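You operate a simulated robot arm through the tools that you are given. There is no shell and no other tool. Be economical: measure what you need, move in short steps, check, and stop when the job is done.

Carry out the task below with a simulated two-armed robot. There is one attempt and no reset: what you move stays moved.

TASK
Pick up the red gauge from the shelf under the red bench with one hand, pass it to the other hand and put it on the shelf under the white bench.

It is judged by the outcome, as a careful person would: the job done as asked, and still so three seconds after it is handed in. It fails if anything else is knocked over, pushed out of place, dropped, spilled or broken.

THE ROBOT
Two 7-joint arms with two-finger parallel grippers on one trunk, on a base that drives. Base frame: it is fixed to the floor where the robot stands at the start and does not move with it; the origin is under the middle of the robot, x ahead of it, y to its left, z up. Units: m, rad, N and s.
The left shoulder is at the start at [0.07, 0.13, 0.911], the right one opposite. Places, roughly: shelf under the white bench [-1.8, -2.4, 0.3]. Payload 1.57 kg a hand.
The TCP of each hand is the grasp point between the finger pads, 0.03 m short of the fingertips. In the tool frame z runs along the fingers and y along their closing line. Largest opening 0.08 m; finger width 0.017, thickness 0.012; the body of the gripper, 0.04 by 0.082 m, starts 0.08 m behind the TCP.
Orientation is that of the tool frame in the base frame, as a unit quaternion [x, y, z, w]. With the fingers straight down and closing along the base's y, the tool's x points along the base's -x, its y along +y and its z along -z.

THE INTERFACE
- The arms move only by the tool move_arm. It takes "left_plan", "right_plan" or both (then of equal length, played together; a hand with none holds still); each is a list of rows, each a list of 7 numbers: the turn, a rotation vector about the tool's x, y, z in units of 120 degrees (1.0 is 120 degrees), then the shift along the tool's x, y, z in units of 150 mm (1.0 is 150 mm), then the finger opening in cm, from 0 to 8. In form: [[rx, ry, rz, tx, ty, tz, fingers], ...]. A call has 1 to 12 rows; each row is the pose to reach, as a shift and turn from the pose commanded when the call began, along the tool's axes at that moment. A call with a number of a shift or a turn outside -1 to 1 is refused whole. A row lasts 0.2 s, in which the tool goes at most 0.05 m and 0.15 rad; a call with a longer step from one row to the next is refused whole, and so is a gripper value outside its range. Where a pose cannot be reached the arm comes as near as it can. A force on the tool above 40 N (or 10 N above the force at the start of the call, whichever is more), or a blocked arm, ends the call early, and 0.2 s more pass. Each finger travels about 0.108 m/s and halts on what it meets, pressing with about 30 N; the grip force reading is that of the motor and also rises with nothing between the fingers. The clock runs only during rows and for 0.2 s after the last one: add rows that repeat a pose to give the fingers time. It gives the time, the measured TCP pose, the force on the tool (base axes), the opening and the grip force at its end, in the units of the frame above (readings bear some noise), with the torque about the TCP (base axes, N m) and any sound that the robot's microphone picked up.
- Cameras (640 x 400 px; columns grow to the right, rows downward): "scene" is now at [0.1037, 0.0192, 1.0965]; the picture's right is [0.38, -0.93, 0.00], its down [-0.86, -0.35, -0.36] and it looks along [0.34, 0.14, -0.93] (base axes); focal length 278 px, centre (320, 200). "left" rides on the left gripper at [0.072, 0.007, -0.122] in its tool frame; the picture's right is [-0.09, 1.00, 0.00], its down [-0.84, -0.08, -0.54] and it looks along [-0.54, -0.05, 0.84] (tool axes); focal length 238 px, centre (320, 200). "right" rides on the right gripper at [0.072, -0.007, -0.122] in its tool frame; the picture's right is [0.09, 1.00, 0.00], its down [-0.84, 0.08, -0.54] and it looks along [-0.54, 0.05, 0.84] (tool axes); focal length 238 px, centre (320, 200). There is no depth. A picture from a camera that has moved, and an enlarged one, comes with that camera's place and axes in the base frame and with its lens.
- get_image(camera): a new picture of that camera. The clock stands still meanwhile.
- raise_lower(by): slides the trunk up (or, below 0, down) by that many m; the arms and the scene camera ride with it, the base frame stays. It gives what a move gives, with no picture.
- base_move(legs): drives the robot by 1 to 6 legs, each [ahead, left, turn to the left] in m, m and rad, along the robot's own axes; the way and the turn of a leg run together, so that a leg with both is an arc; at most 1.5 m and 3.142 rad a leg. The arms and the cameras ride along, it lands a little off, and it stops where it bumps. It gives what a move gives.
- pan_tilt(pan, tilt): turns the head with the scene camera to pan (to the left, within 1.501 rad either way) and tilt (down, from -0.506 to 1.204), counted from straight ahead of the robot. It gives what a move gives.
- close_up(camera, box): a new picture of the part [left, top, right, bottom] of that camera's present view, enlarged. The clock stands still meanwhile.
- hand_in(): hands the job in; it is judged then, once.

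Go step by step. Nothing tells you exact positions but the pictures and the camera data: compare them with the known pose of the tool, close in by small moves and look again before you grip or let go. The budget is 120 turns and 108 pictures, counting those below and the enlarged ones. Unless the task says otherwise, let go and move clear before handing in, and close with one line.

The tools are called after "Emit:" as name(argument=value, ...) on one line, values as JSON. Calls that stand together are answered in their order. move_arm: Moves the arms, as the interface text tells. Its arguments: {"type":"object","properties":{"left_plan":{"type":"array"},"right_plan":{"type":"array"}},"required":[]} The other tools are called the same way: raise_lower (by) slides the trunk up or down; base_move (legs) drives the base; pan_tilt (pan, tilt) turns the head that bears the scene camera; get_image (camera) takes a picture; close_up (camera, box) takes an enlarged picture of a part of a camera's view; hand_in () hands the job in.

At the start:

```text
time_s: 0.0
left_tcp_pos: [0.2936, 0.1466, 0.5509]
left_tcp_rot: [0.001, 1.0, 0.0, 0.0]
left_wrist_force: [0.4, 0.0, -0.8]
left_ft_torque: [0.01, -0.01, 0.01]
left_opening: 0.0796
left_finger_force: 0.1
right_tcp_pos: [0.2644, -0.0815, 0.5233]
right_tcp_rot: [0.0, 1.0, -0.001, 0.0]
right_wrist_force: [-0.5, -0.3, -0.5]
right_ft_torque: [-0.01, -0.01, 0.04]
right_opening: 0.0798
right_finger_force: 0.0
trunk travel left (down, up): [-0.549, 0.391]
robot x, y, heading: [-0.0006, -0.0013, 0.0]
head pan, tilt: [0.387, 1.201]
```

scene: 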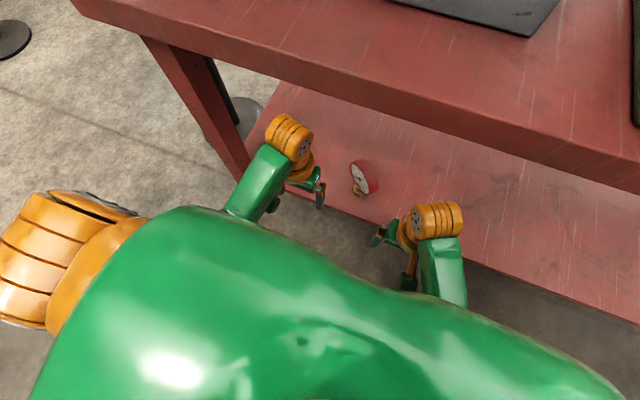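
right: 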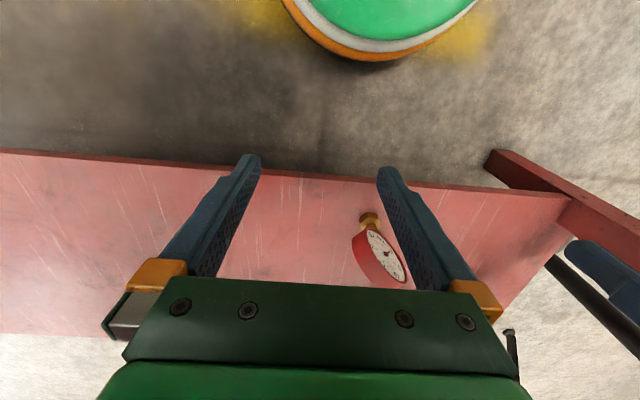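
left: 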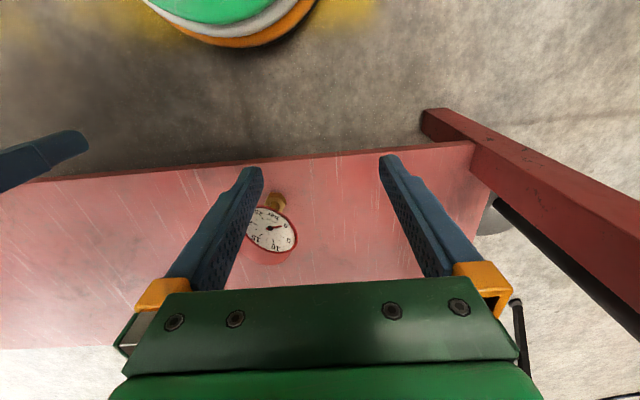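

The gauge seems to stand at about [0.48, 0.04], under the red bench's front edge, on a shelf at z≈0.25. I'll look closer at it and look around at the bench.

Emit:
close_up(camera="left", box=[220, 160, 340, 280])

Emit:
close_up(camera="right", box=[320, 190, 440, 300])

Emit:
close_up(camera="scene", box=[220, 80, 500, 255])

```text
3.33 times, centred on (280, 220) of left
camera zoom: at [0.2222, 0.1542, 0.6736], right [0.09, 1.0, 0.0], down [0.84, -0.08, 0.54], along [0.54, -0.05, -0.84], focal length 794 px, centre (453, 133)
```

zoom: 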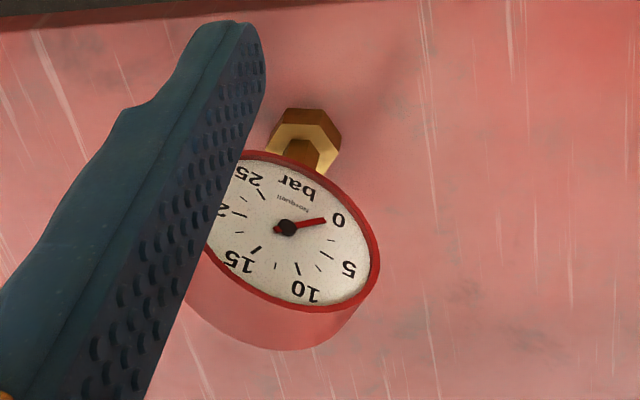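

```text
3.64 times, centred on (380, 245) of right
camera zoom: at [0.1922, -0.0899, 0.6457], right [-0.09, 1.0, 0.0], down [0.84, 0.08, 0.54], along [0.54, 0.05, -0.84], focal length 867 px, centre (102, 36)
```

zoom: 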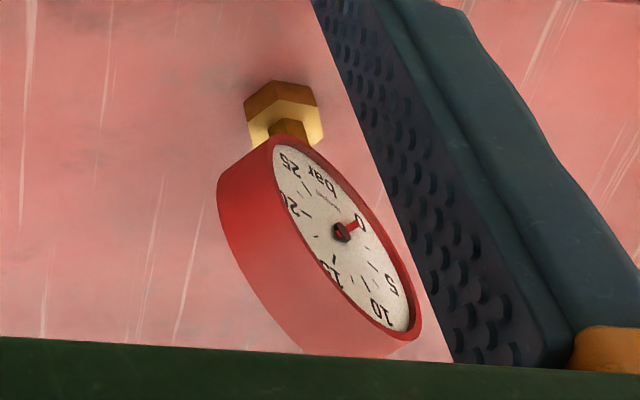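

```text
2.29 times, centred on (360, 168) of scene
camera zoom: at [0.1037, 0.0192, 1.0965], right [0.38, -0.93, 0.0], down [-0.86, -0.35, -0.36], along [0.34, 0.14, -0.93], focal length 634 px, centre (229, 274)
```

zoom: 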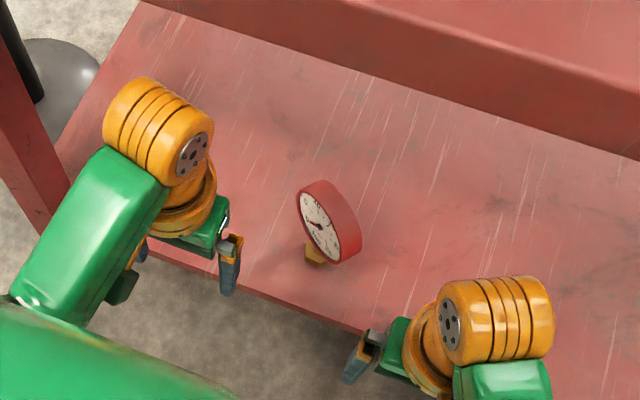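

The gauge stands upright on its brass nut, about 30 mm thick, with the face pointing toward the robot's left-front. I'll look at the bench's height and around for the white bench.

Emit:
pan_tilt(pan=0.0, tilt=0.75)

Emit:
get_image(camera="scene")

Emit:
pan_tilt(pan=-1.5, tilt=0.3)

Emit:
get_image(camera="scene")

```text
time_s: 0.9
left_tcp_pos: [0.2926, 0.1457, 0.5521]
left_tcp_rot: [0.0, 1.0, -0.001, 0.001]
left_wrist_force: [0.9, -0.5, 0.0]
left_ft_torque: [-0.01, 0.03, 0.02]
left_opening: 0.0801
left_finger_force: 0.1
right_tcp_pos: [0.264, -0.0828, 0.5227]
right_tcp_rot: [0.0, 1.0, 0.0, 0.0]
right_wrist_force: [0.5, -0.3, -0.2]
right_ft_torque: [0.01, 0.0, -0.01]
right_opening: 0.08
right_finger_force: 0.0
trunk travel left (down, up): [-0.549, 0.391]
robot x, y, heading: [0.0003, -0.0022, -0.001]
head pan, tilt: [0.0, 0.75]
```

```text
101 pictures are left
camera scene: at [0.1347, -0.0019, 1.1281], right [0.0, -1.0, 0.0], down [-0.68, 0.0, -0.73], along [0.73, 0.0, -0.68], focal length 278 px, centre (320, 200)
```

scene: 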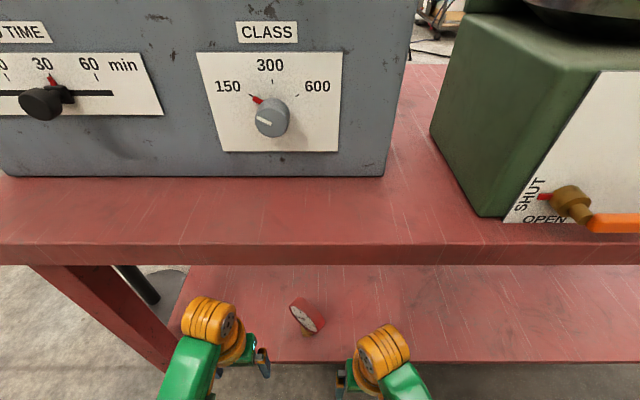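

```text
time_s: 2.5
left_tcp_pos: [0.294, 0.1466, 0.551]
left_tcp_rot: [0.0, 1.0, 0.0, 0.0]
left_wrist_force: [-0.2, -0.1, -1.1]
left_ft_torque: [0.0, 0.03, 0.01]
left_opening: 0.0801
left_finger_force: 0.1
right_tcp_pos: [0.2652, -0.0826, 0.5238]
right_tcp_rot: [0.0, 1.0, 0.0, 0.001]
right_wrist_force: [0.3, -0.4, 0.0]
right_ft_torque: [-0.01, -0.01, 0.04]
right_opening: 0.0801
right_finger_force: 0.0
trunk travel left (down, up): [-0.549, 0.391]
robot x, y, heading: [-0.0019, -0.0035, 0.002]
head pan, tilt: [-1.499, 0.3]
```

```text
100 pictures are left
camera scene: at [0.0587, -0.0951, 1.1685], right [-1.0, -0.07, 0.0], down [-0.02, 0.3, -0.96], along [0.07, -0.95, -0.3], focal length 278 px, centre (320, 200)
```

scene: 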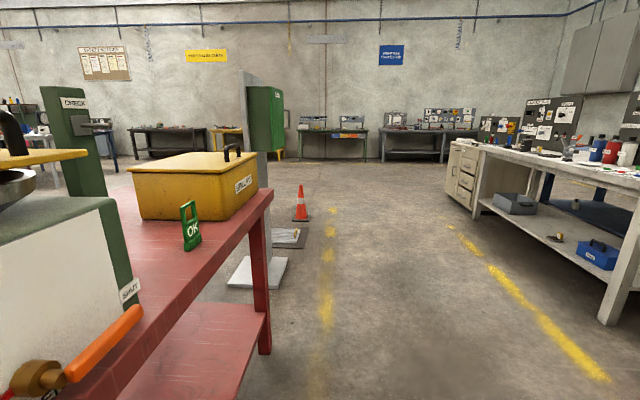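

The white bench's shelf lies behind-right, with some free space between a grey tray and a blue box. Now I lower the trunk a little for reaching under the red bench and turn the right hand so it can pinch the disc across its thickness, tilted 40° below horizontal.

Emit:
raise_lower(by=-0.15)

Emit:
move_arm(right_plan=[[-0.021, -0.043, -0.045, 0, 0, 0, 8], [-0.042, -0.086, -0.091, 0, 0, 0, 8], [-0.063, -0.129, -0.136, 0, 0, 0, 8], [-0.084, -0.172, -0.181, 0, 0, 0, 8], [-0.106, -0.214, -0.227, 0, 0, 0, 8], [-0.127, -0.257, -0.272, 0, 0, 0, 8], [-0.148, -0.3, -0.317, 0, 0, 0, 8], [-0.169, -0.343, -0.363, 0, 0, 0, 8], [-0.19, -0.386, -0.408, 0, 0, 0, 8], [-0.19, -0.386, -0.408, 0, 0, 0, 8]])

Emit:
pan_tilt(pan=0.0, tilt=0.9)

Emit:
get_image(camera="scene")

Emit:
get_image(camera="right")

Emit:
get_image(camera="left")

```text
time_s: 4.2
left_tcp_pos: [0.2934, 0.1451, 0.4013]
left_tcp_rot: [0.0, 1.0, 0.0, 0.0]
left_wrist_force: [-0.4, 0.2, -0.2]
left_ft_torque: [0.02, -0.04, 0.0]
left_opening: 0.0799
left_finger_force: 0.1
right_tcp_pos: [0.2641, -0.0829, 0.3736]
right_tcp_rot: [0.0, 1.0, 0.001, 0.0]
right_wrist_force: [-0.2, -0.6, -0.8]
right_ft_torque: [0.0, 0.03, 0.0]
right_opening: 0.0799
right_finger_force: 0.0
trunk travel left (down, up): [-0.399, 0.541]
robot x, y, heading: [0.001, 0.0002, -0.002]
head pan, tilt: [-1.499, 0.3]
```

```text
time_s: 6.5
left_tcp_pos: [0.2936, 0.1465, 0.4017]
left_tcp_rot: [0.0, 1.0, -0.001, 0.0]
left_wrist_force: [-0.1, -0.4, 0.0]
left_ft_torque: [-0.02, 0.0, 0.01]
left_opening: 0.0799
left_finger_force: 0.0
right_tcp_pos: [0.2649, -0.0824, 0.3736]
right_tcp_rot: [-0.401, 0.813, 0.186, 0.379]
right_wrist_force: [0.3, -0.2, 0.6]
right_ft_torque: [-0.02, 0.03, 0.01]
right_opening: 0.08
right_finger_force: 0.1
trunk travel left (down, up): [-0.399, 0.541]
robot x, y, heading: [-0.0042, 0.001, 0.005]
head pan, tilt: [-1.499, 0.3]
```

```text
time_s: 8.1
left_tcp_pos: [0.2933, 0.1471, 0.4004]
left_tcp_rot: [0.0, 1.0, 0.0, 0.001]
left_wrist_force: [-0.3, 0.0, -0.7]
left_ft_torque: [0.0, 0.01, 0.01]
left_opening: 0.0798
left_finger_force: 0.1
right_tcp_pos: [0.2651, -0.0826, 0.3734]
right_tcp_rot: [-0.4, 0.814, 0.186, 0.378]
right_wrist_force: [-0.2, 0.5, -0.4]
right_ft_torque: [0.0, 0.01, 0.02]
right_opening: 0.0799
right_finger_force: 0.0
trunk travel left (down, up): [-0.399, 0.541]
robot x, y, heading: [-0.0006, -0.0004, 0.002]
head pan, tilt: [0.0, 0.901]
```

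```text
99 pictures are left
camera scene: at [0.1274, -0.0021, 0.9663], right [0.0, -1.0, 0.0], down [-0.78, 0.0, -0.62], along [0.62, 0.0, -0.78], focal length 278 px, centre (320, 200)
```

scene: 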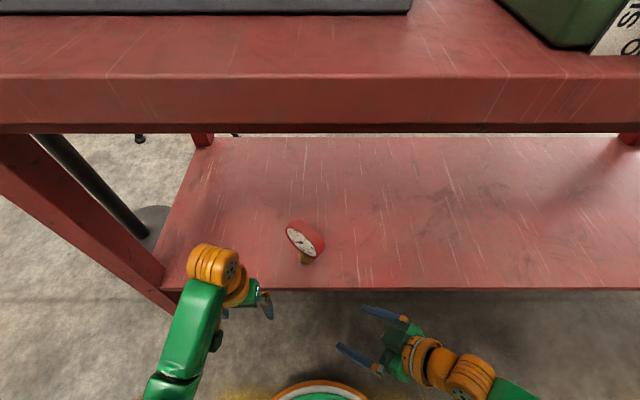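

```text
98 pictures are left
camera right: at [0.1842, -0.1978, 0.3968], right [-0.83, 0.56, -0.07], down [0.01, 0.15, 0.99], along [0.56, 0.82, -0.13], focal length 238 px, centre (320, 200)
```

right: 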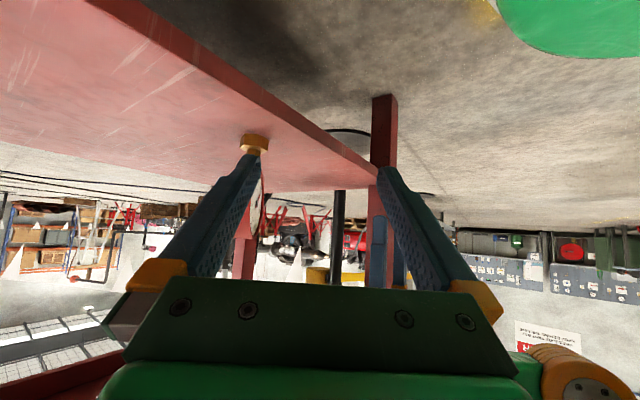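

```text
97 pictures are left
camera left: at [0.2222, 0.1542, 0.5237], right [0.09, 1.0, 0.0], down [0.84, -0.08, 0.54], along [0.54, -0.05, -0.84], focal length 238 px, centre (320, 200)
```

left: 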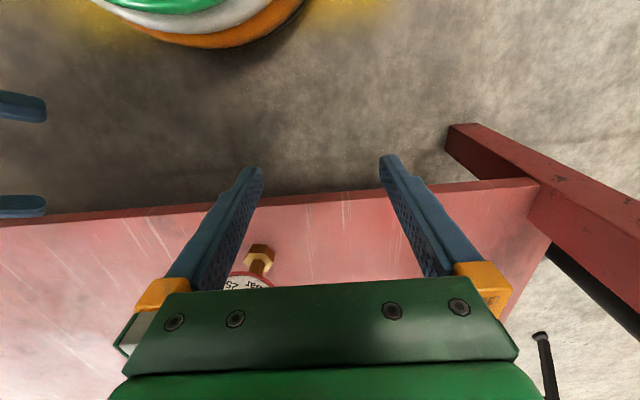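

The right hand turned as planned and the gauge is clear of it. I'll enlarge the head view of the gauge to refine its position.

Emit:
close_up(camera="scene", box=[260, 200, 356, 272])

```text
5.56 times, centred on (308, 236) of scene
camera zoom: at [0.1274, -0.0021, 0.9663], right [0.0, -1.0, 0.0], down [-0.78, 0.0, -0.62], along [0.62, 0.0, -0.78], focal length 1542 px, centre (387, 0)
```

zoom: 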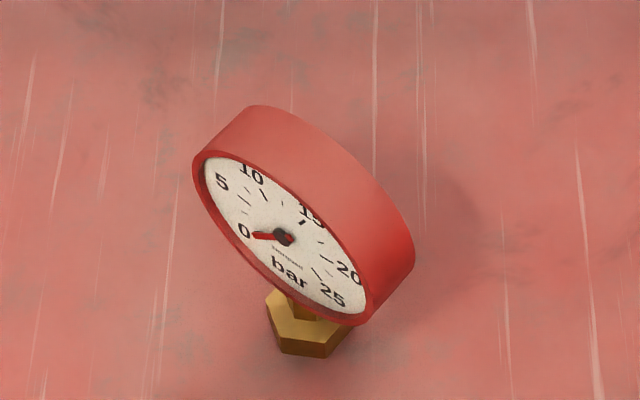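

The gauge is about 0.10 m across and about 37 mm thick, with its centre near [0.486, 0.035, 0.362] on a shelf at z≈0.24. I'll move the right hand to a pre-grasp about 0.10 m back along the approach line.

Emit:
move_arm(right_plan=[[0, 0, 0, -0.153, -0.115, 0.091, 8], [0, 0, 0, -0.305, -0.23, 0.181, 8], [0, 0, 0, -0.458, -0.346, 0.272, 8], [0, 0, 0, -0.61, -0.461, 0.363, 8], [0, 0, 0, -0.763, -0.576, 0.453, 8], [0, 0, 0, -0.915, -0.691, 0.544, 8], [0, 0, 0, -0.915, -0.691, 0.544, 8]])

Emit:
get_image(camera="right")

Emit:
get_image(camera="scene")

```text
time_s: 9.7
left_tcp_pos: [0.2938, 0.1459, 0.4012]
left_tcp_rot: [0.0, 1.0, 0.0, 0.0]
left_wrist_force: [-0.1, -1.3, 0.4]
left_ft_torque: [0.02, -0.02, -0.02]
left_opening: 0.08
left_finger_force: 0.0
right_tcp_pos: [0.4374, -0.0273, 0.4247]
right_tcp_rot: [-0.401, 0.813, 0.187, 0.379]
right_wrist_force: [-0.1, -0.1, 0.0]
right_ft_torque: [-0.02, 0.0, 0.0]
right_opening: 0.0798
right_finger_force: 0.0
trunk travel left (down, up): [-0.399, 0.541]
robot x, y, heading: [-0.0007, 0.0018, 0.005]
head pan, tilt: [0.0, 0.901]
```

```text
95 pictures are left
camera right: at [0.357, -0.1421, 0.45], right [-0.83, 0.56, -0.07], down [0.01, 0.15, 0.99], along [0.56, 0.82, -0.13], focal length 238 px, centre (320, 200)
```

right: 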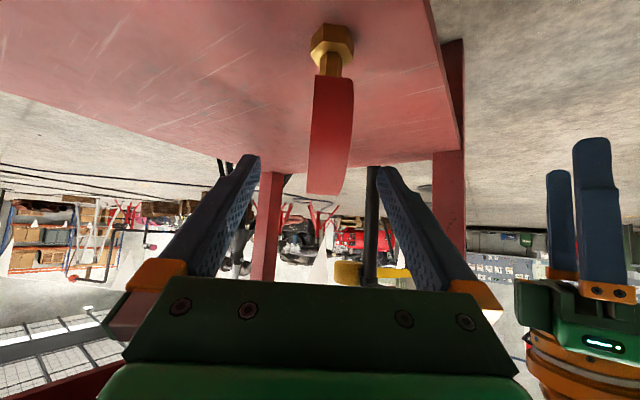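

```text
94 pictures are left
camera scene: at [0.1274, -0.002, 0.9663], right [0.0, -1.0, 0.0], down [-0.78, 0.0, -0.62], along [0.62, 0.0, -0.78], focal length 278 px, centre (320, 200)
```

scene: 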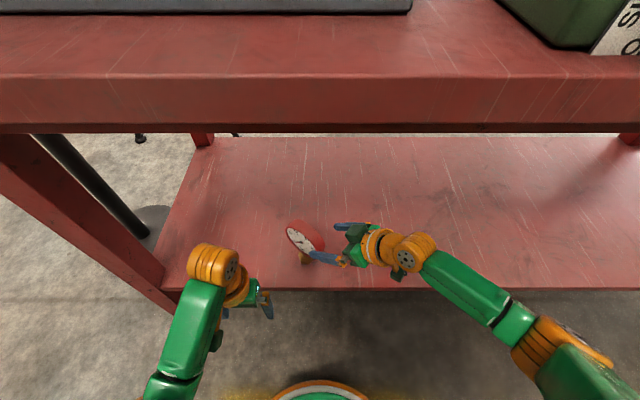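

The disc is edge-on between the fingers but about 9 mm toward the left-finger side, so I'll shift over by that and advance 60 mm.

Emit:
move_arm(right_plan=[[0, 0, 0, 0, 0.06, 0, 8], [0, 0, 0, 0, 0.06, 0.13, 8], [0, 0, 0, 0, 0.06, 0.26, 8], [0, 0, 0, 0, 0.06, 0.4, 8], [0, 0, 0, 0, 0.06, 0.4, 8]])

Emit:
get_image(camera="right")

Emit:
close_up(camera="scene", box=[240, 180, 400, 300])

```text
time_s: 10.8
left_tcp_pos: [0.2951, 0.1458, 0.4001]
left_tcp_rot: [0.001, 1.0, 0.0, 0.0]
left_wrist_force: [-0.3, 0.6, -0.1]
left_ft_torque: [0.0, -0.02, 0.01]
left_opening: 0.08
left_finger_force: 0.0
right_tcp_pos: [0.4596, 0.0158, 0.3866]
right_tcp_rot: [-0.4, 0.813, 0.187, 0.379]
right_wrist_force: [-0.7, -0.5, 0.3]
right_ft_torque: [-0.03, 0.0, 0.0]
right_opening: 0.0798
right_finger_force: 0.0
trunk travel left (down, up): [-0.399, 0.541]
robot x, y, heading: [-0.0052, 0.0038, -0.004]
head pan, tilt: [0.0, 0.901]
```

```text
93 pictures are left
camera right: at [0.3795, -0.0998, 0.411], right [-0.83, 0.56, -0.07], down [0.01, 0.15, 0.99], along [0.56, 0.82, -0.13], focal length 238 px, centre (320, 200)
```

right: 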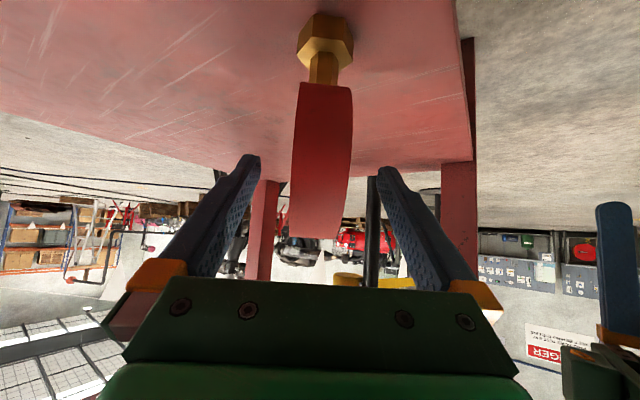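

```text
3.33 times, centred on (320, 240) of scene
camera zoom: at [0.1274, -0.002, 0.9663], right [0.0, -1.0, 0.0], down [-0.78, 0.0, -0.62], along [0.62, 0.0, -0.78], focal length 925 px, centre (320, 67)
```

zoom: 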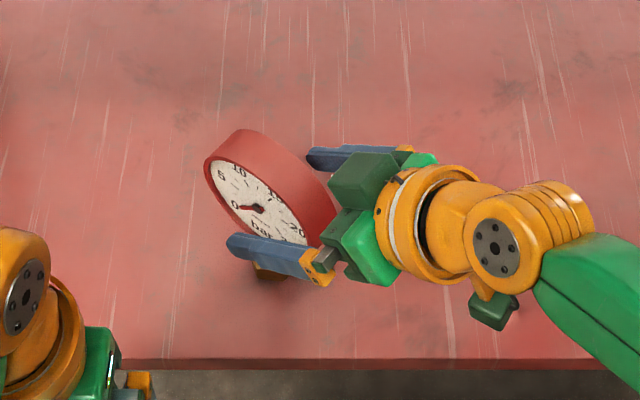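

The disc is now centred and edge-on between the fingers, which overlap it to about its middle. I'll close the grip and check.

Emit:
move_arm(right_plan=[[0, 0, 0, 0, 0, 0, 5], [0, 0, 0, 0, 0, 0, 3], [0, 0, 0, 0, 0, 0, 1], [0, 0, 0, 0, 0, 0, 0], [0, 0, 0, 0, 0, 0, 0]])

Emit:
get_image(camera="right")

Emit:
close_up(camera="scene", box=[240, 180, 400, 300])

```text
time_s: 12.1
left_tcp_pos: [0.2938, 0.1459, 0.4014]
left_tcp_rot: [0.0, 1.0, 0.0, 0.0]
left_wrist_force: [0.5, 0.4, 0.3]
left_ft_torque: [-0.02, 0.02, -0.02]
left_opening: 0.0798
left_finger_force: 0.0
right_tcp_pos: [0.4598, 0.0141, 0.3871]
right_tcp_rot: [-0.4, 0.814, 0.186, 0.379]
right_wrist_force: [0.3, -1.3, 0.2]
right_ft_torque: [-0.06, -0.1, -0.02]
right_opening: 0.0299
right_finger_force: 30.0
trunk travel left (down, up): [-0.399, 0.541]
robot x, y, heading: [-0.0016, 0.0015, 0.001]
head pan, tilt: [0.0, 0.901]
```

```text
91 pictures are left
camera right: at [0.3795, -0.1, 0.4111], right [-0.83, 0.56, -0.07], down [0.01, 0.15, 0.99], along [0.56, 0.82, -0.13], focal length 238 px, centre (320, 200)
```

right: 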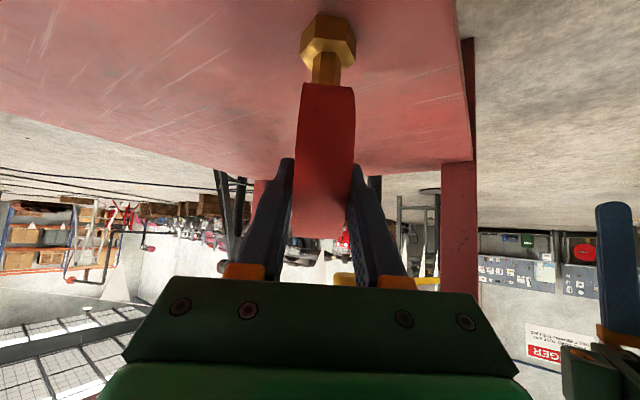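

```text
3.33 times, centred on (320, 240) of scene
camera zoom: at [0.1275, -0.0021, 0.9663], right [0.0, -1.0, 0.0], down [-0.78, 0.0, -0.62], along [0.62, 0.0, -0.78], focal length 925 px, centre (320, 67)
```

zoom: 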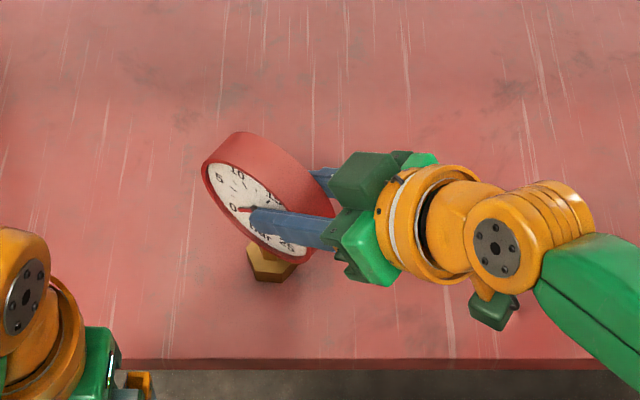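

The disc is held at 30 mm opening with the grip steady. I'll lift it straight up 50 mm and check that it comes along.

Emit:
move_arm(right_plan=[[0, 0, 0, -0.064, 0, -0.053, 0], [0, 0, 0, -0.128, 0, -0.107, 0], [0, 0, 0, -0.191, 0, -0.16, 0], [0, 0, 0, -0.255, 0, -0.214, 0], [0, 0, 0, -0.255, 0, -0.214, 0]])

Emit:
get_image(camera="scene")

Emit:
get_image(camera="right")

```text
time_s: 13.2
left_tcp_pos: [0.2934, 0.1467, 0.4012]
left_tcp_rot: [0.0, 1.0, 0.0, -0.001]
left_wrist_force: [-0.2, 0.1, 0.3]
left_ft_torque: [-0.01, -0.01, -0.01]
left_opening: 0.0799
left_finger_force: 0.1
right_tcp_pos: [0.4621, 0.0159, 0.4383]
right_tcp_rot: [-0.401, 0.813, 0.187, 0.378]
right_wrist_force: [-0.4, 0.5, -3.4]
right_ft_torque: [-0.1, 0.09, -0.01]
right_opening: 0.0299
right_finger_force: 29.4
trunk travel left (down, up): [-0.399, 0.541]
robot x, y, heading: [-0.0004, 0.0006, -0.004]
head pan, tilt: [0.0, 0.901]
```

```text
89 pictures are left
camera scene: at [0.1281, -0.0019, 0.9662], right [0.0, -1.0, 0.0], down [-0.78, 0.0, -0.62], along [0.62, 0.0, -0.78], focal length 278 px, centre (320, 200)
```

scene: 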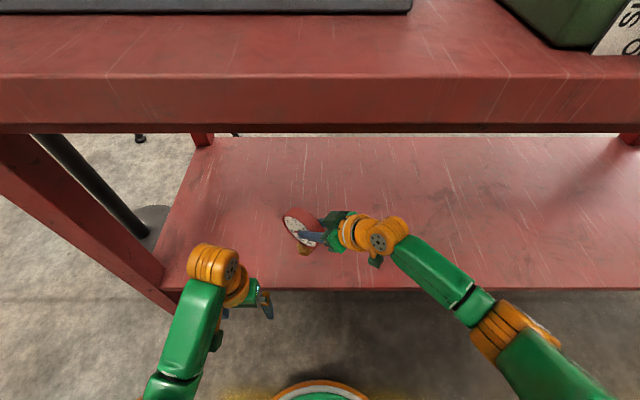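

```text
88 pictures are left
camera right: at [0.3808, -0.0998, 0.4618], right [-0.83, 0.56, -0.07], down [0.02, 0.15, 0.99], along [0.56, 0.82, -0.13], focal length 238 px, centre (320, 200)
```

right: 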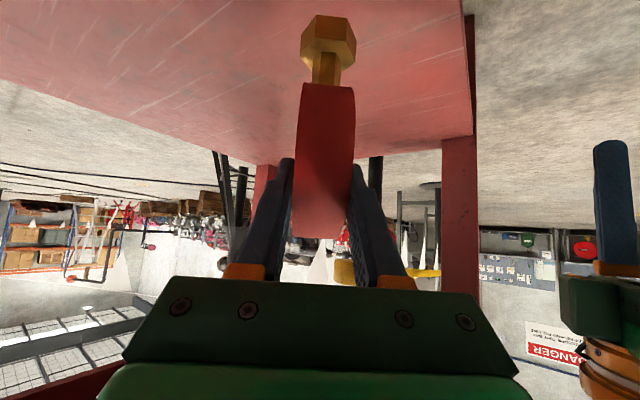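

The gauge came up cleanly, weighing about 3 N. I'll draw it out from under the bench toward the robot.

Emit:
move_arm(right_plan=[[0, 0, 0, 0.098, 0.098, -0.137, 0], [0, 0, 0, 0.196, 0.196, -0.274, 0], [0, 0, 0, 0.294, 0.294, -0.411, 0], [0, 0, 0, 0.391, 0.393, -0.548, 0], [0, 0, 0, 0.489, 0.491, -0.685, 0], [0, 0, 0, 0.587, 0.589, -0.822, 0], [0, 0, 0, 0.587, 0.589, -0.822, 0]])

Emit:
move_arm(right_plan=[[-0.048, 0, -0.04, 0, 0, 0, 0], [-0.096, 0, -0.08, 0, 0, 0, 0], [-0.143, 0, -0.121, 0, 0, 0, 0], [-0.191, 0, -0.161, 0, 0, 0, 0], [-0.239, 0, -0.201, 0, 0, 0, 0], [-0.239, 0, -0.201, 0, 0, 0, 0]])

Emit:
get_image(camera="scene")

```text
time_s: 14.8
left_tcp_pos: [0.2938, 0.1466, 0.4019]
left_tcp_rot: [0.0, 1.0, 0.0, 0.0]
left_wrist_force: [-0.5, -0.2, -0.8]
left_ft_torque: [0.0, -0.06, -0.01]
left_opening: 0.0798
left_finger_force: 0.0
right_tcp_pos: [0.2981, -0.051, 0.448]
right_tcp_rot: [-0.401, 0.813, 0.187, 0.378]
right_wrist_force: [0.5, -0.2, -2.3]
right_ft_torque: [-0.09, 0.08, -0.01]
right_opening: 0.0296
right_finger_force: 30.4
trunk travel left (down, up): [-0.399, 0.541]
robot x, y, heading: [-0.0064, 0.0012, 0.004]
head pan, tilt: [0.0, 0.901]
```

```text
time_s: 16.2
left_tcp_pos: [0.2932, 0.1464, 0.401]
left_tcp_rot: [-0.001, 1.0, 0.0, 0.0]
left_wrist_force: [-0.5, -0.3, -0.3]
left_ft_torque: [0.03, 0.0, 0.03]
left_opening: 0.08
left_finger_force: 0.1
right_tcp_pos: [0.298, -0.0503, 0.4483]
right_tcp_rot: [-0.64, 0.642, 0.299, 0.3]
right_wrist_force: [0.3, 0.9, -3.1]
right_ft_torque: [-0.11, 0.0, -0.01]
right_opening: 0.0298
right_finger_force: 30.2
trunk travel left (down, up): [-0.399, 0.541]
robot x, y, heading: [0.0047, 0.0015, -0.002]
head pan, tilt: [0.0, 0.901]
```

```text
87 pictures are left
camera scene: at [0.1278, -0.0021, 0.9662], right [0.0, -1.0, 0.0], down [-0.78, 0.0, -0.62], along [0.62, 0.0, -0.78], focal length 278 px, centre (320, 200)
```

scene: 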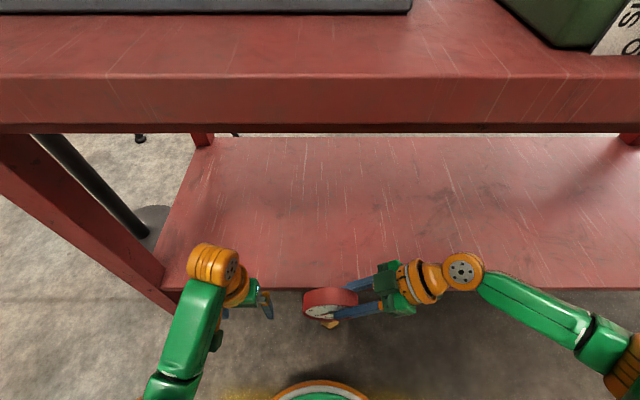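

The gauge is clear of the bench and its face now points back toward the robot. I'll back the base off 0.3 m for room, then swing the left hand round to face the gauge from the left.

Emit:
base_move(legs=[[-0.3, 0, 0]])

Emit:
move_arm(left_plan=[[0.016, -0.016, 0.061, 0, -0.014, -0.083, 8], [0.033, -0.033, 0.122, 0, -0.028, -0.167, 8], [0.049, -0.049, 0.183, 0, -0.043, -0.25, 8], [0.065, -0.065, 0.244, 0, -0.057, -0.333, 8], [0.082, -0.082, 0.305, 0, -0.071, -0.417, 8], [0.098, -0.098, 0.366, 0, -0.085, -0.5, 8], [0.114, -0.114, 0.427, 0, -0.099, -0.583, 8], [0.131, -0.131, 0.488, 0, -0.113, -0.667, 8], [0.147, -0.147, 0.549, 0, -0.128, -0.75, 8], [0.163, -0.163, 0.61, 0, -0.142, -0.833, 8], [0.18, -0.18, 0.671, 0, -0.156, -0.917, 8], [0.196, -0.196, 0.7315, 0, -0.17, -1.0, 8]])

Emit:
get_image(camera="scene")

Emit:
get_image(camera="left")

Emit:
get_image(camera="right")

```text
time_s: 18.3
left_tcp_pos: [-0.0046, 0.1471, 0.4011]
left_tcp_rot: [-0.001, 1.0, 0.0, 0.0]
left_wrist_force: [0.1, 0.1, -0.4]
left_ft_torque: [0.04, -0.02, 0.01]
left_opening: 0.08
left_finger_force: 0.1
right_tcp_pos: [-0.0008, -0.0487, 0.4485]
right_tcp_rot: [-0.641, 0.642, 0.297, 0.298]
right_wrist_force: [-0.5, -0.3, -3.0]
right_ft_torque: [-0.1, 0.0, -0.01]
right_opening: 0.0296
right_finger_force: 30.7
trunk travel left (down, up): [-0.399, 0.541]
robot x, y, heading: [-0.2954, 0.0011, 0.0]
head pan, tilt: [0.0, 0.901]
```

```text
time_s: 20.9
left_tcp_pos: [-0.0049, 0.1212, 0.5502]
left_tcp_rot: [0.683, 0.683, -0.183, 0.184]
left_wrist_force: [0.4, 0.2, 0.6]
left_ft_torque: [-0.01, -0.01, 0.0]
left_opening: 0.0804
left_finger_force: 0.0
right_tcp_pos: [-0.0009, -0.0491, 0.4499]
right_tcp_rot: [0.641, -0.641, -0.299, -0.298]
right_wrist_force: [0.0, -0.7, -3.1]
right_ft_torque: [-0.12, -0.01, 0.01]
right_opening: 0.03
right_finger_force: 29.4
trunk travel left (down, up): [-0.399, 0.541]
robot x, y, heading: [-0.297, -0.0019, 0.003]
head pan, tilt: [0.0, 0.901]
```

```text
86 pictures are left
camera scene: at [-0.1702, -0.0021, 0.9662], right [0.0, -1.0, 0.0], down [-0.78, 0.0, -0.62], along [0.62, 0.0, -0.78], focal length 278 px, centre (320, 200)
```

scene: 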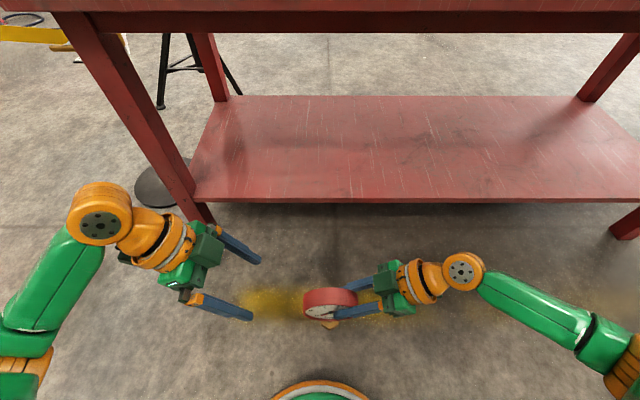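

```text
85 pictures are left
camera left: at [0.0026, 0.2452, 0.621], right [1.0, -0.08, 0.05], down [-0.08, -0.45, 0.89], along [-0.05, -0.89, -0.46], focal length 238 px, centre (320, 200)
```

left: 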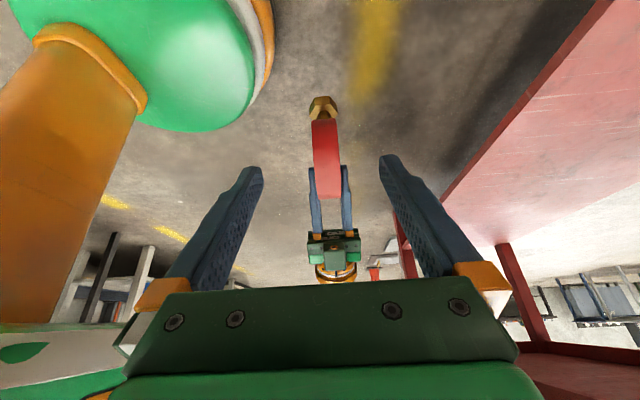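

```text
84 pictures are left
camera right: at [0.0057, -0.1902, 0.4728], right [-1.0, -0.06, -0.07], down [-0.08, 0.12, 0.99], along [-0.05, 0.99, -0.13], focal length 238 px, centre (320, 200)
```

right: 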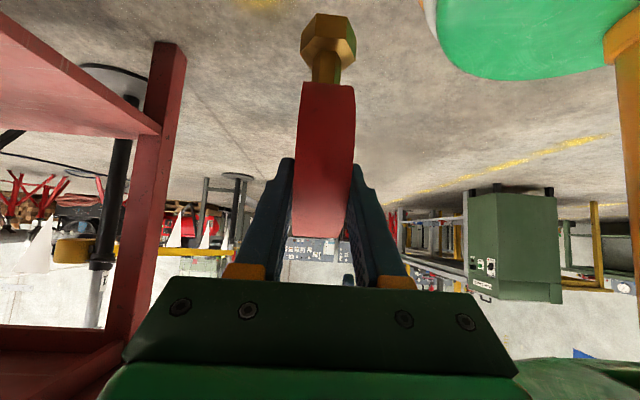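

Both hands face each other with the gauge between. I'll enlarge to measure where the right fingertips sit on the disc.

Emit:
close_up(camera="scene", box=[280, 265, 400, 345])

Emit:
close_up(camera="left", box=[260, 80, 400, 170])

```text
5.00 times, centred on (340, 305) of scene
camera zoom: at [-0.1702, -0.0021, 0.9662], right [0.0, -1.0, 0.0], down [-0.78, 0.0, -0.62], along [0.62, 0.0, -0.78], focal length 1388 px, centre (220, -325)
```

zoom: 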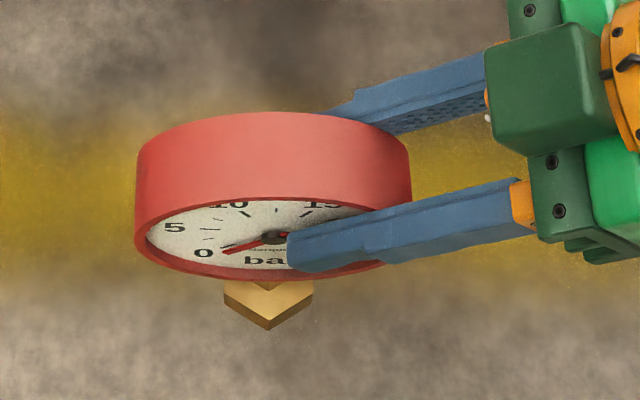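

```text
4.44 times, centred on (330, 125) of left
camera zoom: at [0.0026, 0.2452, 0.621], right [1.0, -0.08, 0.05], down [-0.08, -0.45, 0.89], along [-0.05, -0.89, -0.46], focal length 1059 px, centre (276, 533)
```

zoom: 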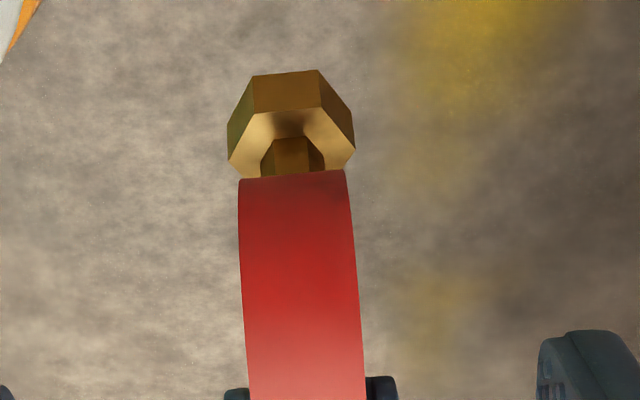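

The disc centre is near [-0.001, -0.021, 0.432], with the right fingertips just short of its hub. I'll bring the left hand to a pre-grasp above-left of the disc.

Emit:
move_arm(left_plan=[[0, 0, 0, -0.106, 0.033, 0.131, 8], [0, 0, 0, -0.212, 0.033, 0.262, 8], [0, 0, 0, -0.319, 0.033, 0.392, 8], [0, 0, 0, -0.425, 0.033, 0.523, 8], [0, 0, 0, -0.425, 0.033, 0.523, 8]])

Emit:
get_image(camera="left")

Emit:
close_up(camera="scene", box=[200, 200, 440, 360])

```text
time_s: 22.1
left_tcp_pos: [-0.0007, 0.0272, 0.5131]
left_tcp_rot: [0.683, 0.684, -0.182, 0.182]
left_wrist_force: [-0.1, -0.4, 0.0]
left_ft_torque: [0.0, -0.01, 0.01]
left_opening: 0.0801
left_finger_force: 0.0
right_tcp_pos: [0.0006, -0.0499, 0.449]
right_tcp_rot: [0.642, -0.641, -0.299, -0.298]
right_wrist_force: [0.6, 0.0, -4.0]
right_ft_torque: [-0.08, -0.03, -0.01]
right_opening: 0.0298
right_finger_force: 30.6
trunk travel left (down, up): [-0.399, 0.541]
robot x, y, heading: [-0.2964, -0.0009, 0.001]
head pan, tilt: [0.0, 0.901]
```

```text
81 pictures are left
camera left: at [0.0068, 0.1515, 0.5834], right [1.0, -0.08, 0.05], down [-0.08, -0.45, 0.89], along [-0.05, -0.89, -0.46], focal length 238 px, centre (320, 200)
```

left: 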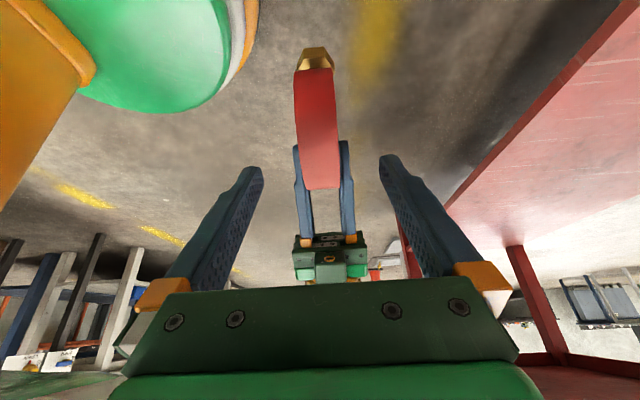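

```text
2.50 times, centred on (320, 280) of scene
camera zoom: at [-0.1702, -0.002, 0.9662], right [0.0, -1.0, 0.0], down [-0.78, 0.0, -0.62], along [0.62, 0.0, -0.78], focal length 694 px, centre (320, 0)
```

zoom: 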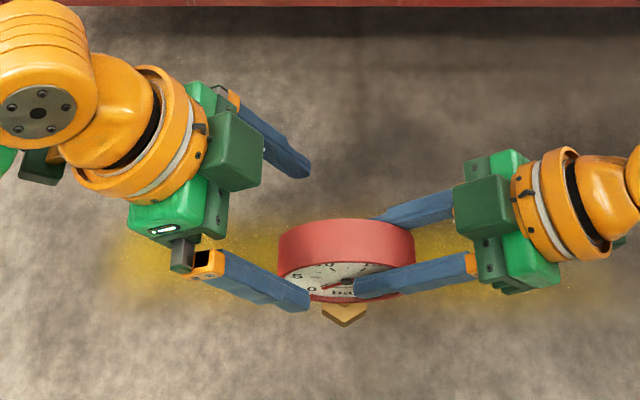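

The disc is centred between the left fingers. I'll advance 50 mm and check before closing.

Emit:
move_arm(left_plan=[[0, 0, 0, 0, 0, 0.11, 8], [0, 0, 0, 0, 0, 0.22, 8], [0, 0, 0, 0, 0, 0.33, 8], [0, 0, 0, 0, 0, 0.33, 8]])

Emit:
get_image(camera="left")

Emit:
close_up(camera="scene", box=[260, 245, 400, 340])

```text
time_s: 23.1
left_tcp_pos: [-0.0001, 0.0006, 0.472]
left_tcp_rot: [0.682, 0.683, -0.183, 0.183]
left_wrist_force: [-0.6, -0.3, 0.6]
left_ft_torque: [0.03, 0.02, 0.01]
left_opening: 0.0802
left_finger_force: 0.1
right_tcp_pos: [0.0002, -0.0503, 0.4486]
right_tcp_rot: [-0.641, 0.641, 0.298, 0.298]
right_wrist_force: [0.7, 0.4, -2.0]
right_ft_torque: [-0.07, -0.03, -0.03]
right_opening: 0.0299
right_finger_force: 29.6
trunk travel left (down, up): [-0.399, 0.541]
robot x, y, heading: [-0.2963, 0.0009, 0.005]
head pan, tilt: [0.0, 0.901]
```

```text
79 pictures are left
camera left: at [0.007, 0.1257, 0.5411], right [1.0, -0.08, 0.05], down [-0.08, -0.45, 0.89], along [-0.05, -0.89, -0.46], focal length 238 px, centre (320, 200)
```

left: 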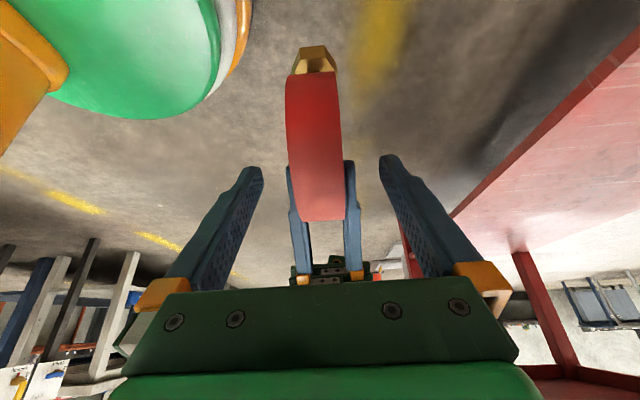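

```text
4.21 times, centred on (330, 292) of scene
camera zoom: at [-0.1702, -0.0021, 0.9662], right [0.0, -1.0, 0.0], down [-0.78, 0.0, -0.62], along [0.62, 0.0, -0.78], focal length 1169 px, centre (278, -190)
```

zoom: 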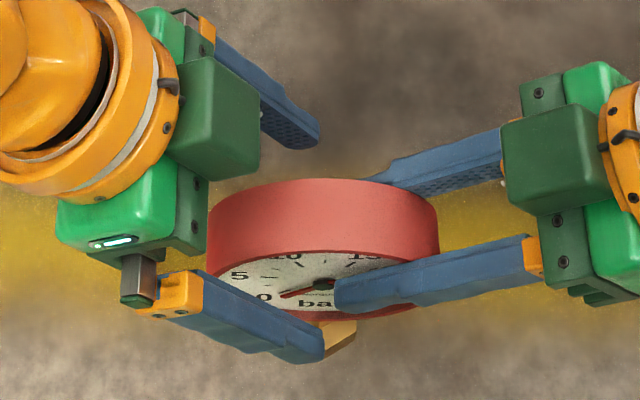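

The left fingers overlap the disc with about 1 cm between the fingertips of both hands. I'll close the left grip while the right still holds.

Emit:
move_arm(left_plan=[[0, 0, 0, 0, 0, 0, 5], [0, 0, 0, 0, 0, 0, 3], [0, 0, 0, 0, 0, 0, 1], [0, 0, 0, 0, 0, 0, 0], [0, 0, 0, 0, 0, 0, 0]])

Emit:
get_image(camera="left")

Emit:
close_up(camera="scene", box=[260, 245, 400, 340])

```text
time_s: 24.3
left_tcp_pos: [-0.0004, 0.0015, 0.4711]
left_tcp_rot: [0.683, 0.683, -0.184, 0.182]
left_wrist_force: [-3.9, -1.0, 0.8]
left_ft_torque: [-0.08, 0.18, -0.25]
left_opening: 0.0299
left_finger_force: 30.1
right_tcp_pos: [-0.0005, -0.0505, 0.4494]
right_tcp_rot: [-0.641, 0.641, 0.298, 0.298]
right_wrist_force: [4.5, 1.1, -4.9]
right_ft_torque: [-0.13, -0.03, -0.01]
right_opening: 0.0297
right_finger_force: 30.2
trunk travel left (down, up): [-0.399, 0.541]
robot x, y, heading: [-0.3012, 0.0021, 0.001]
head pan, tilt: [0.0, 0.901]
```

```text
77 pictures are left
camera left: at [0.0069, 0.1257, 0.5412], right [1.0, -0.08, 0.04], down [-0.08, -0.45, 0.89], along [-0.05, -0.89, -0.46], focal length 238 px, centre (320, 200)
```

left: 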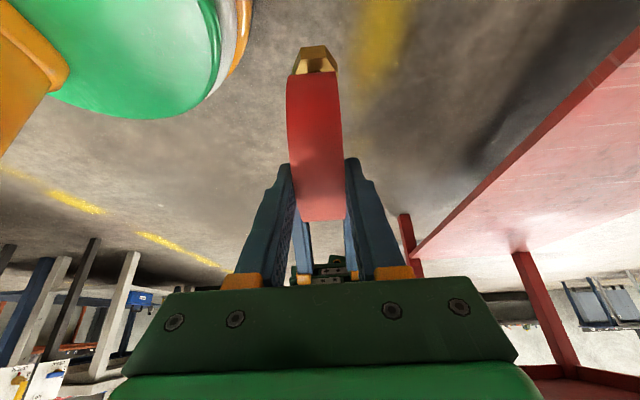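

```text
4.21 times, centred on (330, 292) of scene
camera zoom: at [-0.1702, -0.0021, 0.9662], right [0.0, -1.0, 0.0], down [-0.78, 0.0, -0.62], along [0.62, 0.0, -0.78], focal length 1169 px, centre (278, -190)
```

zoom: 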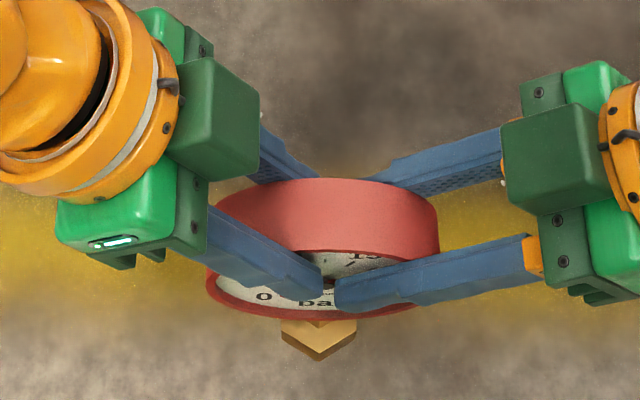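

Both hands hold the disc at 30 mm. I'll open the right hand and withdraw it back along its fingers.

Emit:
move_arm(right_plan=[[0, 0, 0, 0, 0, 0, 4], [0, 0, 0, 0, 0, 0, 6], [0, 0, 0, 0, 0, 0, 8], [0, 0, 0, 0, 0, 0, 8], [0, 0, 0, 0, 0, -0.15, 8], [0, 0, 0, 0, 0, -0.35, 8], [0, 0, 0, 0, 0, -0.6, 8], [0, 0, 0, 0, 0, -0.8, 8]])

Emit:
get_image(camera="scene")

Emit:
get_image(camera="left")

```text
time_s: 26.1
left_tcp_pos: [0.0007, 0.0023, 0.4714]
left_tcp_rot: [0.682, 0.684, -0.183, 0.183]
left_wrist_force: [0.1, -0.1, -0.4]
left_ft_torque: [0.08, -0.02, 0.0]
left_opening: 0.0295
left_finger_force: 30.4
right_tcp_pos: [-0.0019, -0.144, 0.5288]
right_tcp_rot: [0.641, -0.64, -0.299, -0.299]
right_wrist_force: [-0.3, 0.8, -0.7]
right_ft_torque: [0.0, 0.04, -0.02]
right_opening: 0.08
right_finger_force: 0.1
trunk travel left (down, up): [-0.399, 0.541]
robot x, y, heading: [-0.2968, 0.0022, 0.001]
head pan, tilt: [0.0, 0.901]
```

```text
75 pictures are left
camera scene: at [-0.1703, -0.0022, 0.9662], right [0.0, -1.0, 0.0], down [-0.78, 0.0, -0.62], along [0.62, 0.0, -0.78], focal length 278 px, centre (320, 200)
```

scene: 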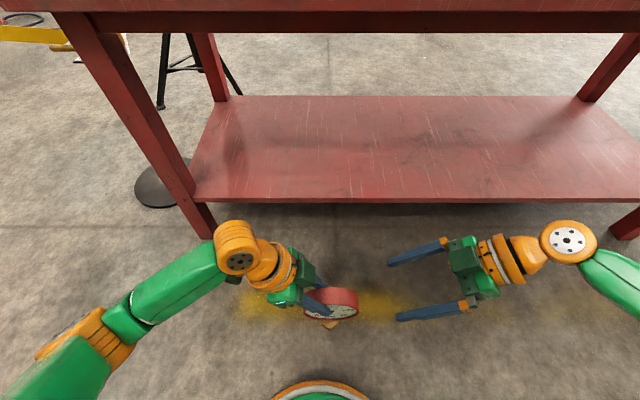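

```text
74 pictures are left
camera left: at [0.007, 0.1258, 0.5413], right [1.0, -0.08, 0.05], down [-0.08, -0.45, 0.89], along [-0.05, -0.89, -0.46], focal length 238 px, centre (320, 200)
```

left: 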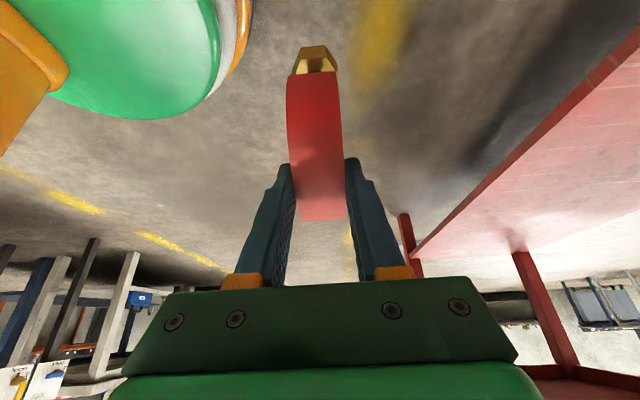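

The left hand alone now holds the gauge. I'll fold the right hand back to a compact downward pose and yaw the left hand forward for reaching onto the next shelf.

Emit:
move_arm(right_plan=[[0.027, 0.027, 0.058, 0, 0, -0.2, 8], [0.054, 0.054, 0.116, 0, 0, -0.4, 8], [0.081, 0.081, 0.175, 0, 0, -0.4, 8], [0.108, 0.108, 0.233, 0, 0, -0.4, 8], [0.135, 0.135, 0.291, 0, 0, -0.4, 8], [0.162, 0.162, 0.349, 0, 0, -0.4, 8], [0.19, 0.19, 0.407, 0, 0, -0.4, 8], [0.217, 0.217, 0.465, 0, 0, -0.4, 8], [0.244, 0.244, 0.524, 0, 0, -0.4, 6], [0.271, 0.271, 0.582, 0, 0, -0.4, 4], [0.298, 0.298, 0.64, 0, 0, -0.4, 2], [0.325, 0.325, 0.698, 0, 0, -0.4, 1]])

Emit:
move_arm(left_plan=[[-0.028, 0, -0.048, 0, 0, 0, 0], [-0.056, 0, -0.096, 0, 0, 0, 0], [-0.084, 0, -0.145, 0, 0, 0, 0], [-0.111, 0, -0.193, 0, 0, 0, 0], [-0.139, 0, -0.241, 0, 0, 0, 0], [-0.167, 0, -0.289, 0, 0, 0, 0], [-0.167, 0, -0.289, 0, 0, 0, 0]])

Emit:
get_image(camera="scene")

Emit:
get_image(camera="left")

```text
time_s: 28.7
left_tcp_pos: [-0.0007, 0.0027, 0.471]
left_tcp_rot: [0.682, 0.684, -0.182, 0.183]
left_wrist_force: [-0.2, 0.7, -0.2]
left_ft_torque: [0.11, -0.02, 0.0]
left_opening: 0.0297
left_finger_force: 29.6
right_tcp_pos: [0.0006, -0.1897, 0.5648]
right_tcp_rot: [0.001, 1.0, 0.0, -0.001]
right_wrist_force: [0.1, -0.6, 0.1]
right_ft_torque: [0.0, -0.03, -0.02]
right_opening: 0.0099
right_finger_force: 0.1
trunk travel left (down, up): [-0.399, 0.541]
robot x, y, heading: [-0.3028, -0.0015, 0.006]
head pan, tilt: [0.0, 0.901]
```

```text
time_s: 30.3
left_tcp_pos: [0.0018, 0.0009, 0.4722]
left_tcp_rot: [0.407, 0.876, -0.11, 0.234]
left_wrist_force: [0.4, -0.2, 0.4]
left_ft_torque: [0.03, 0.06, -0.04]
left_opening: 0.0294
left_finger_force: 30.0
right_tcp_pos: [0.0003, -0.1891, 0.5641]
right_tcp_rot: [0.0, 1.0, 0.001, -0.001]
right_wrist_force: [-0.6, -0.3, -0.2]
right_ft_torque: [0.03, 0.0, 0.0]
right_opening: 0.01
right_finger_force: 0.1
trunk travel left (down, up): [-0.399, 0.541]
robot x, y, heading: [-0.2993, -0.0053, 0.001]
head pan, tilt: [0.0, 0.901]
```

```text
73 pictures are left
camera scene: at [-0.1702, -0.0021, 0.9662], right [0.0, -1.0, 0.0], down [-0.78, 0.0, -0.62], along [0.62, 0.0, -0.78], focal length 278 px, centre (320, 200)
```

scene: 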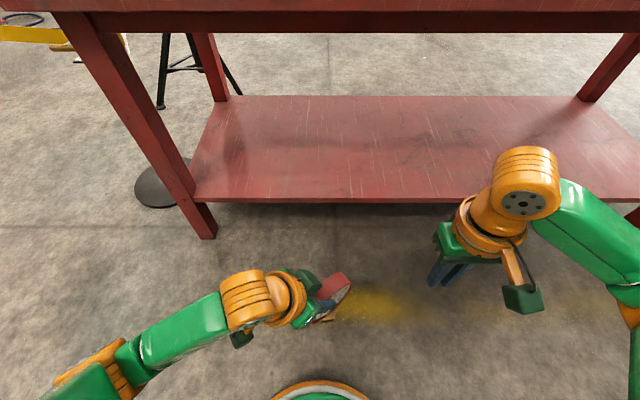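

```text
72 pictures are left
camera left: at [-0.0732, 0.1011, 0.5418], right [0.81, 0.58, 0.05], down [0.23, -0.4, 0.89], along [0.53, -0.71, -0.46], focal length 238 px, centre (320, 200)
```

left: 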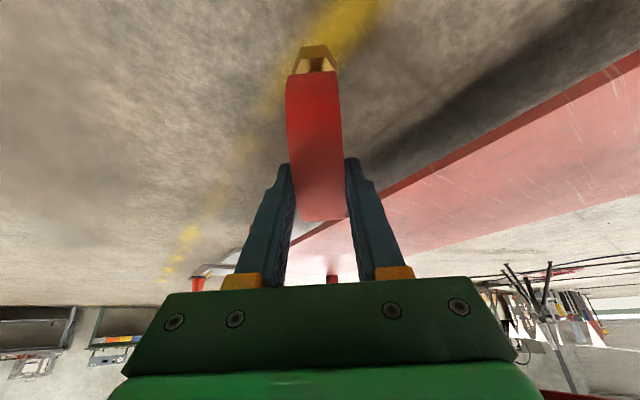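

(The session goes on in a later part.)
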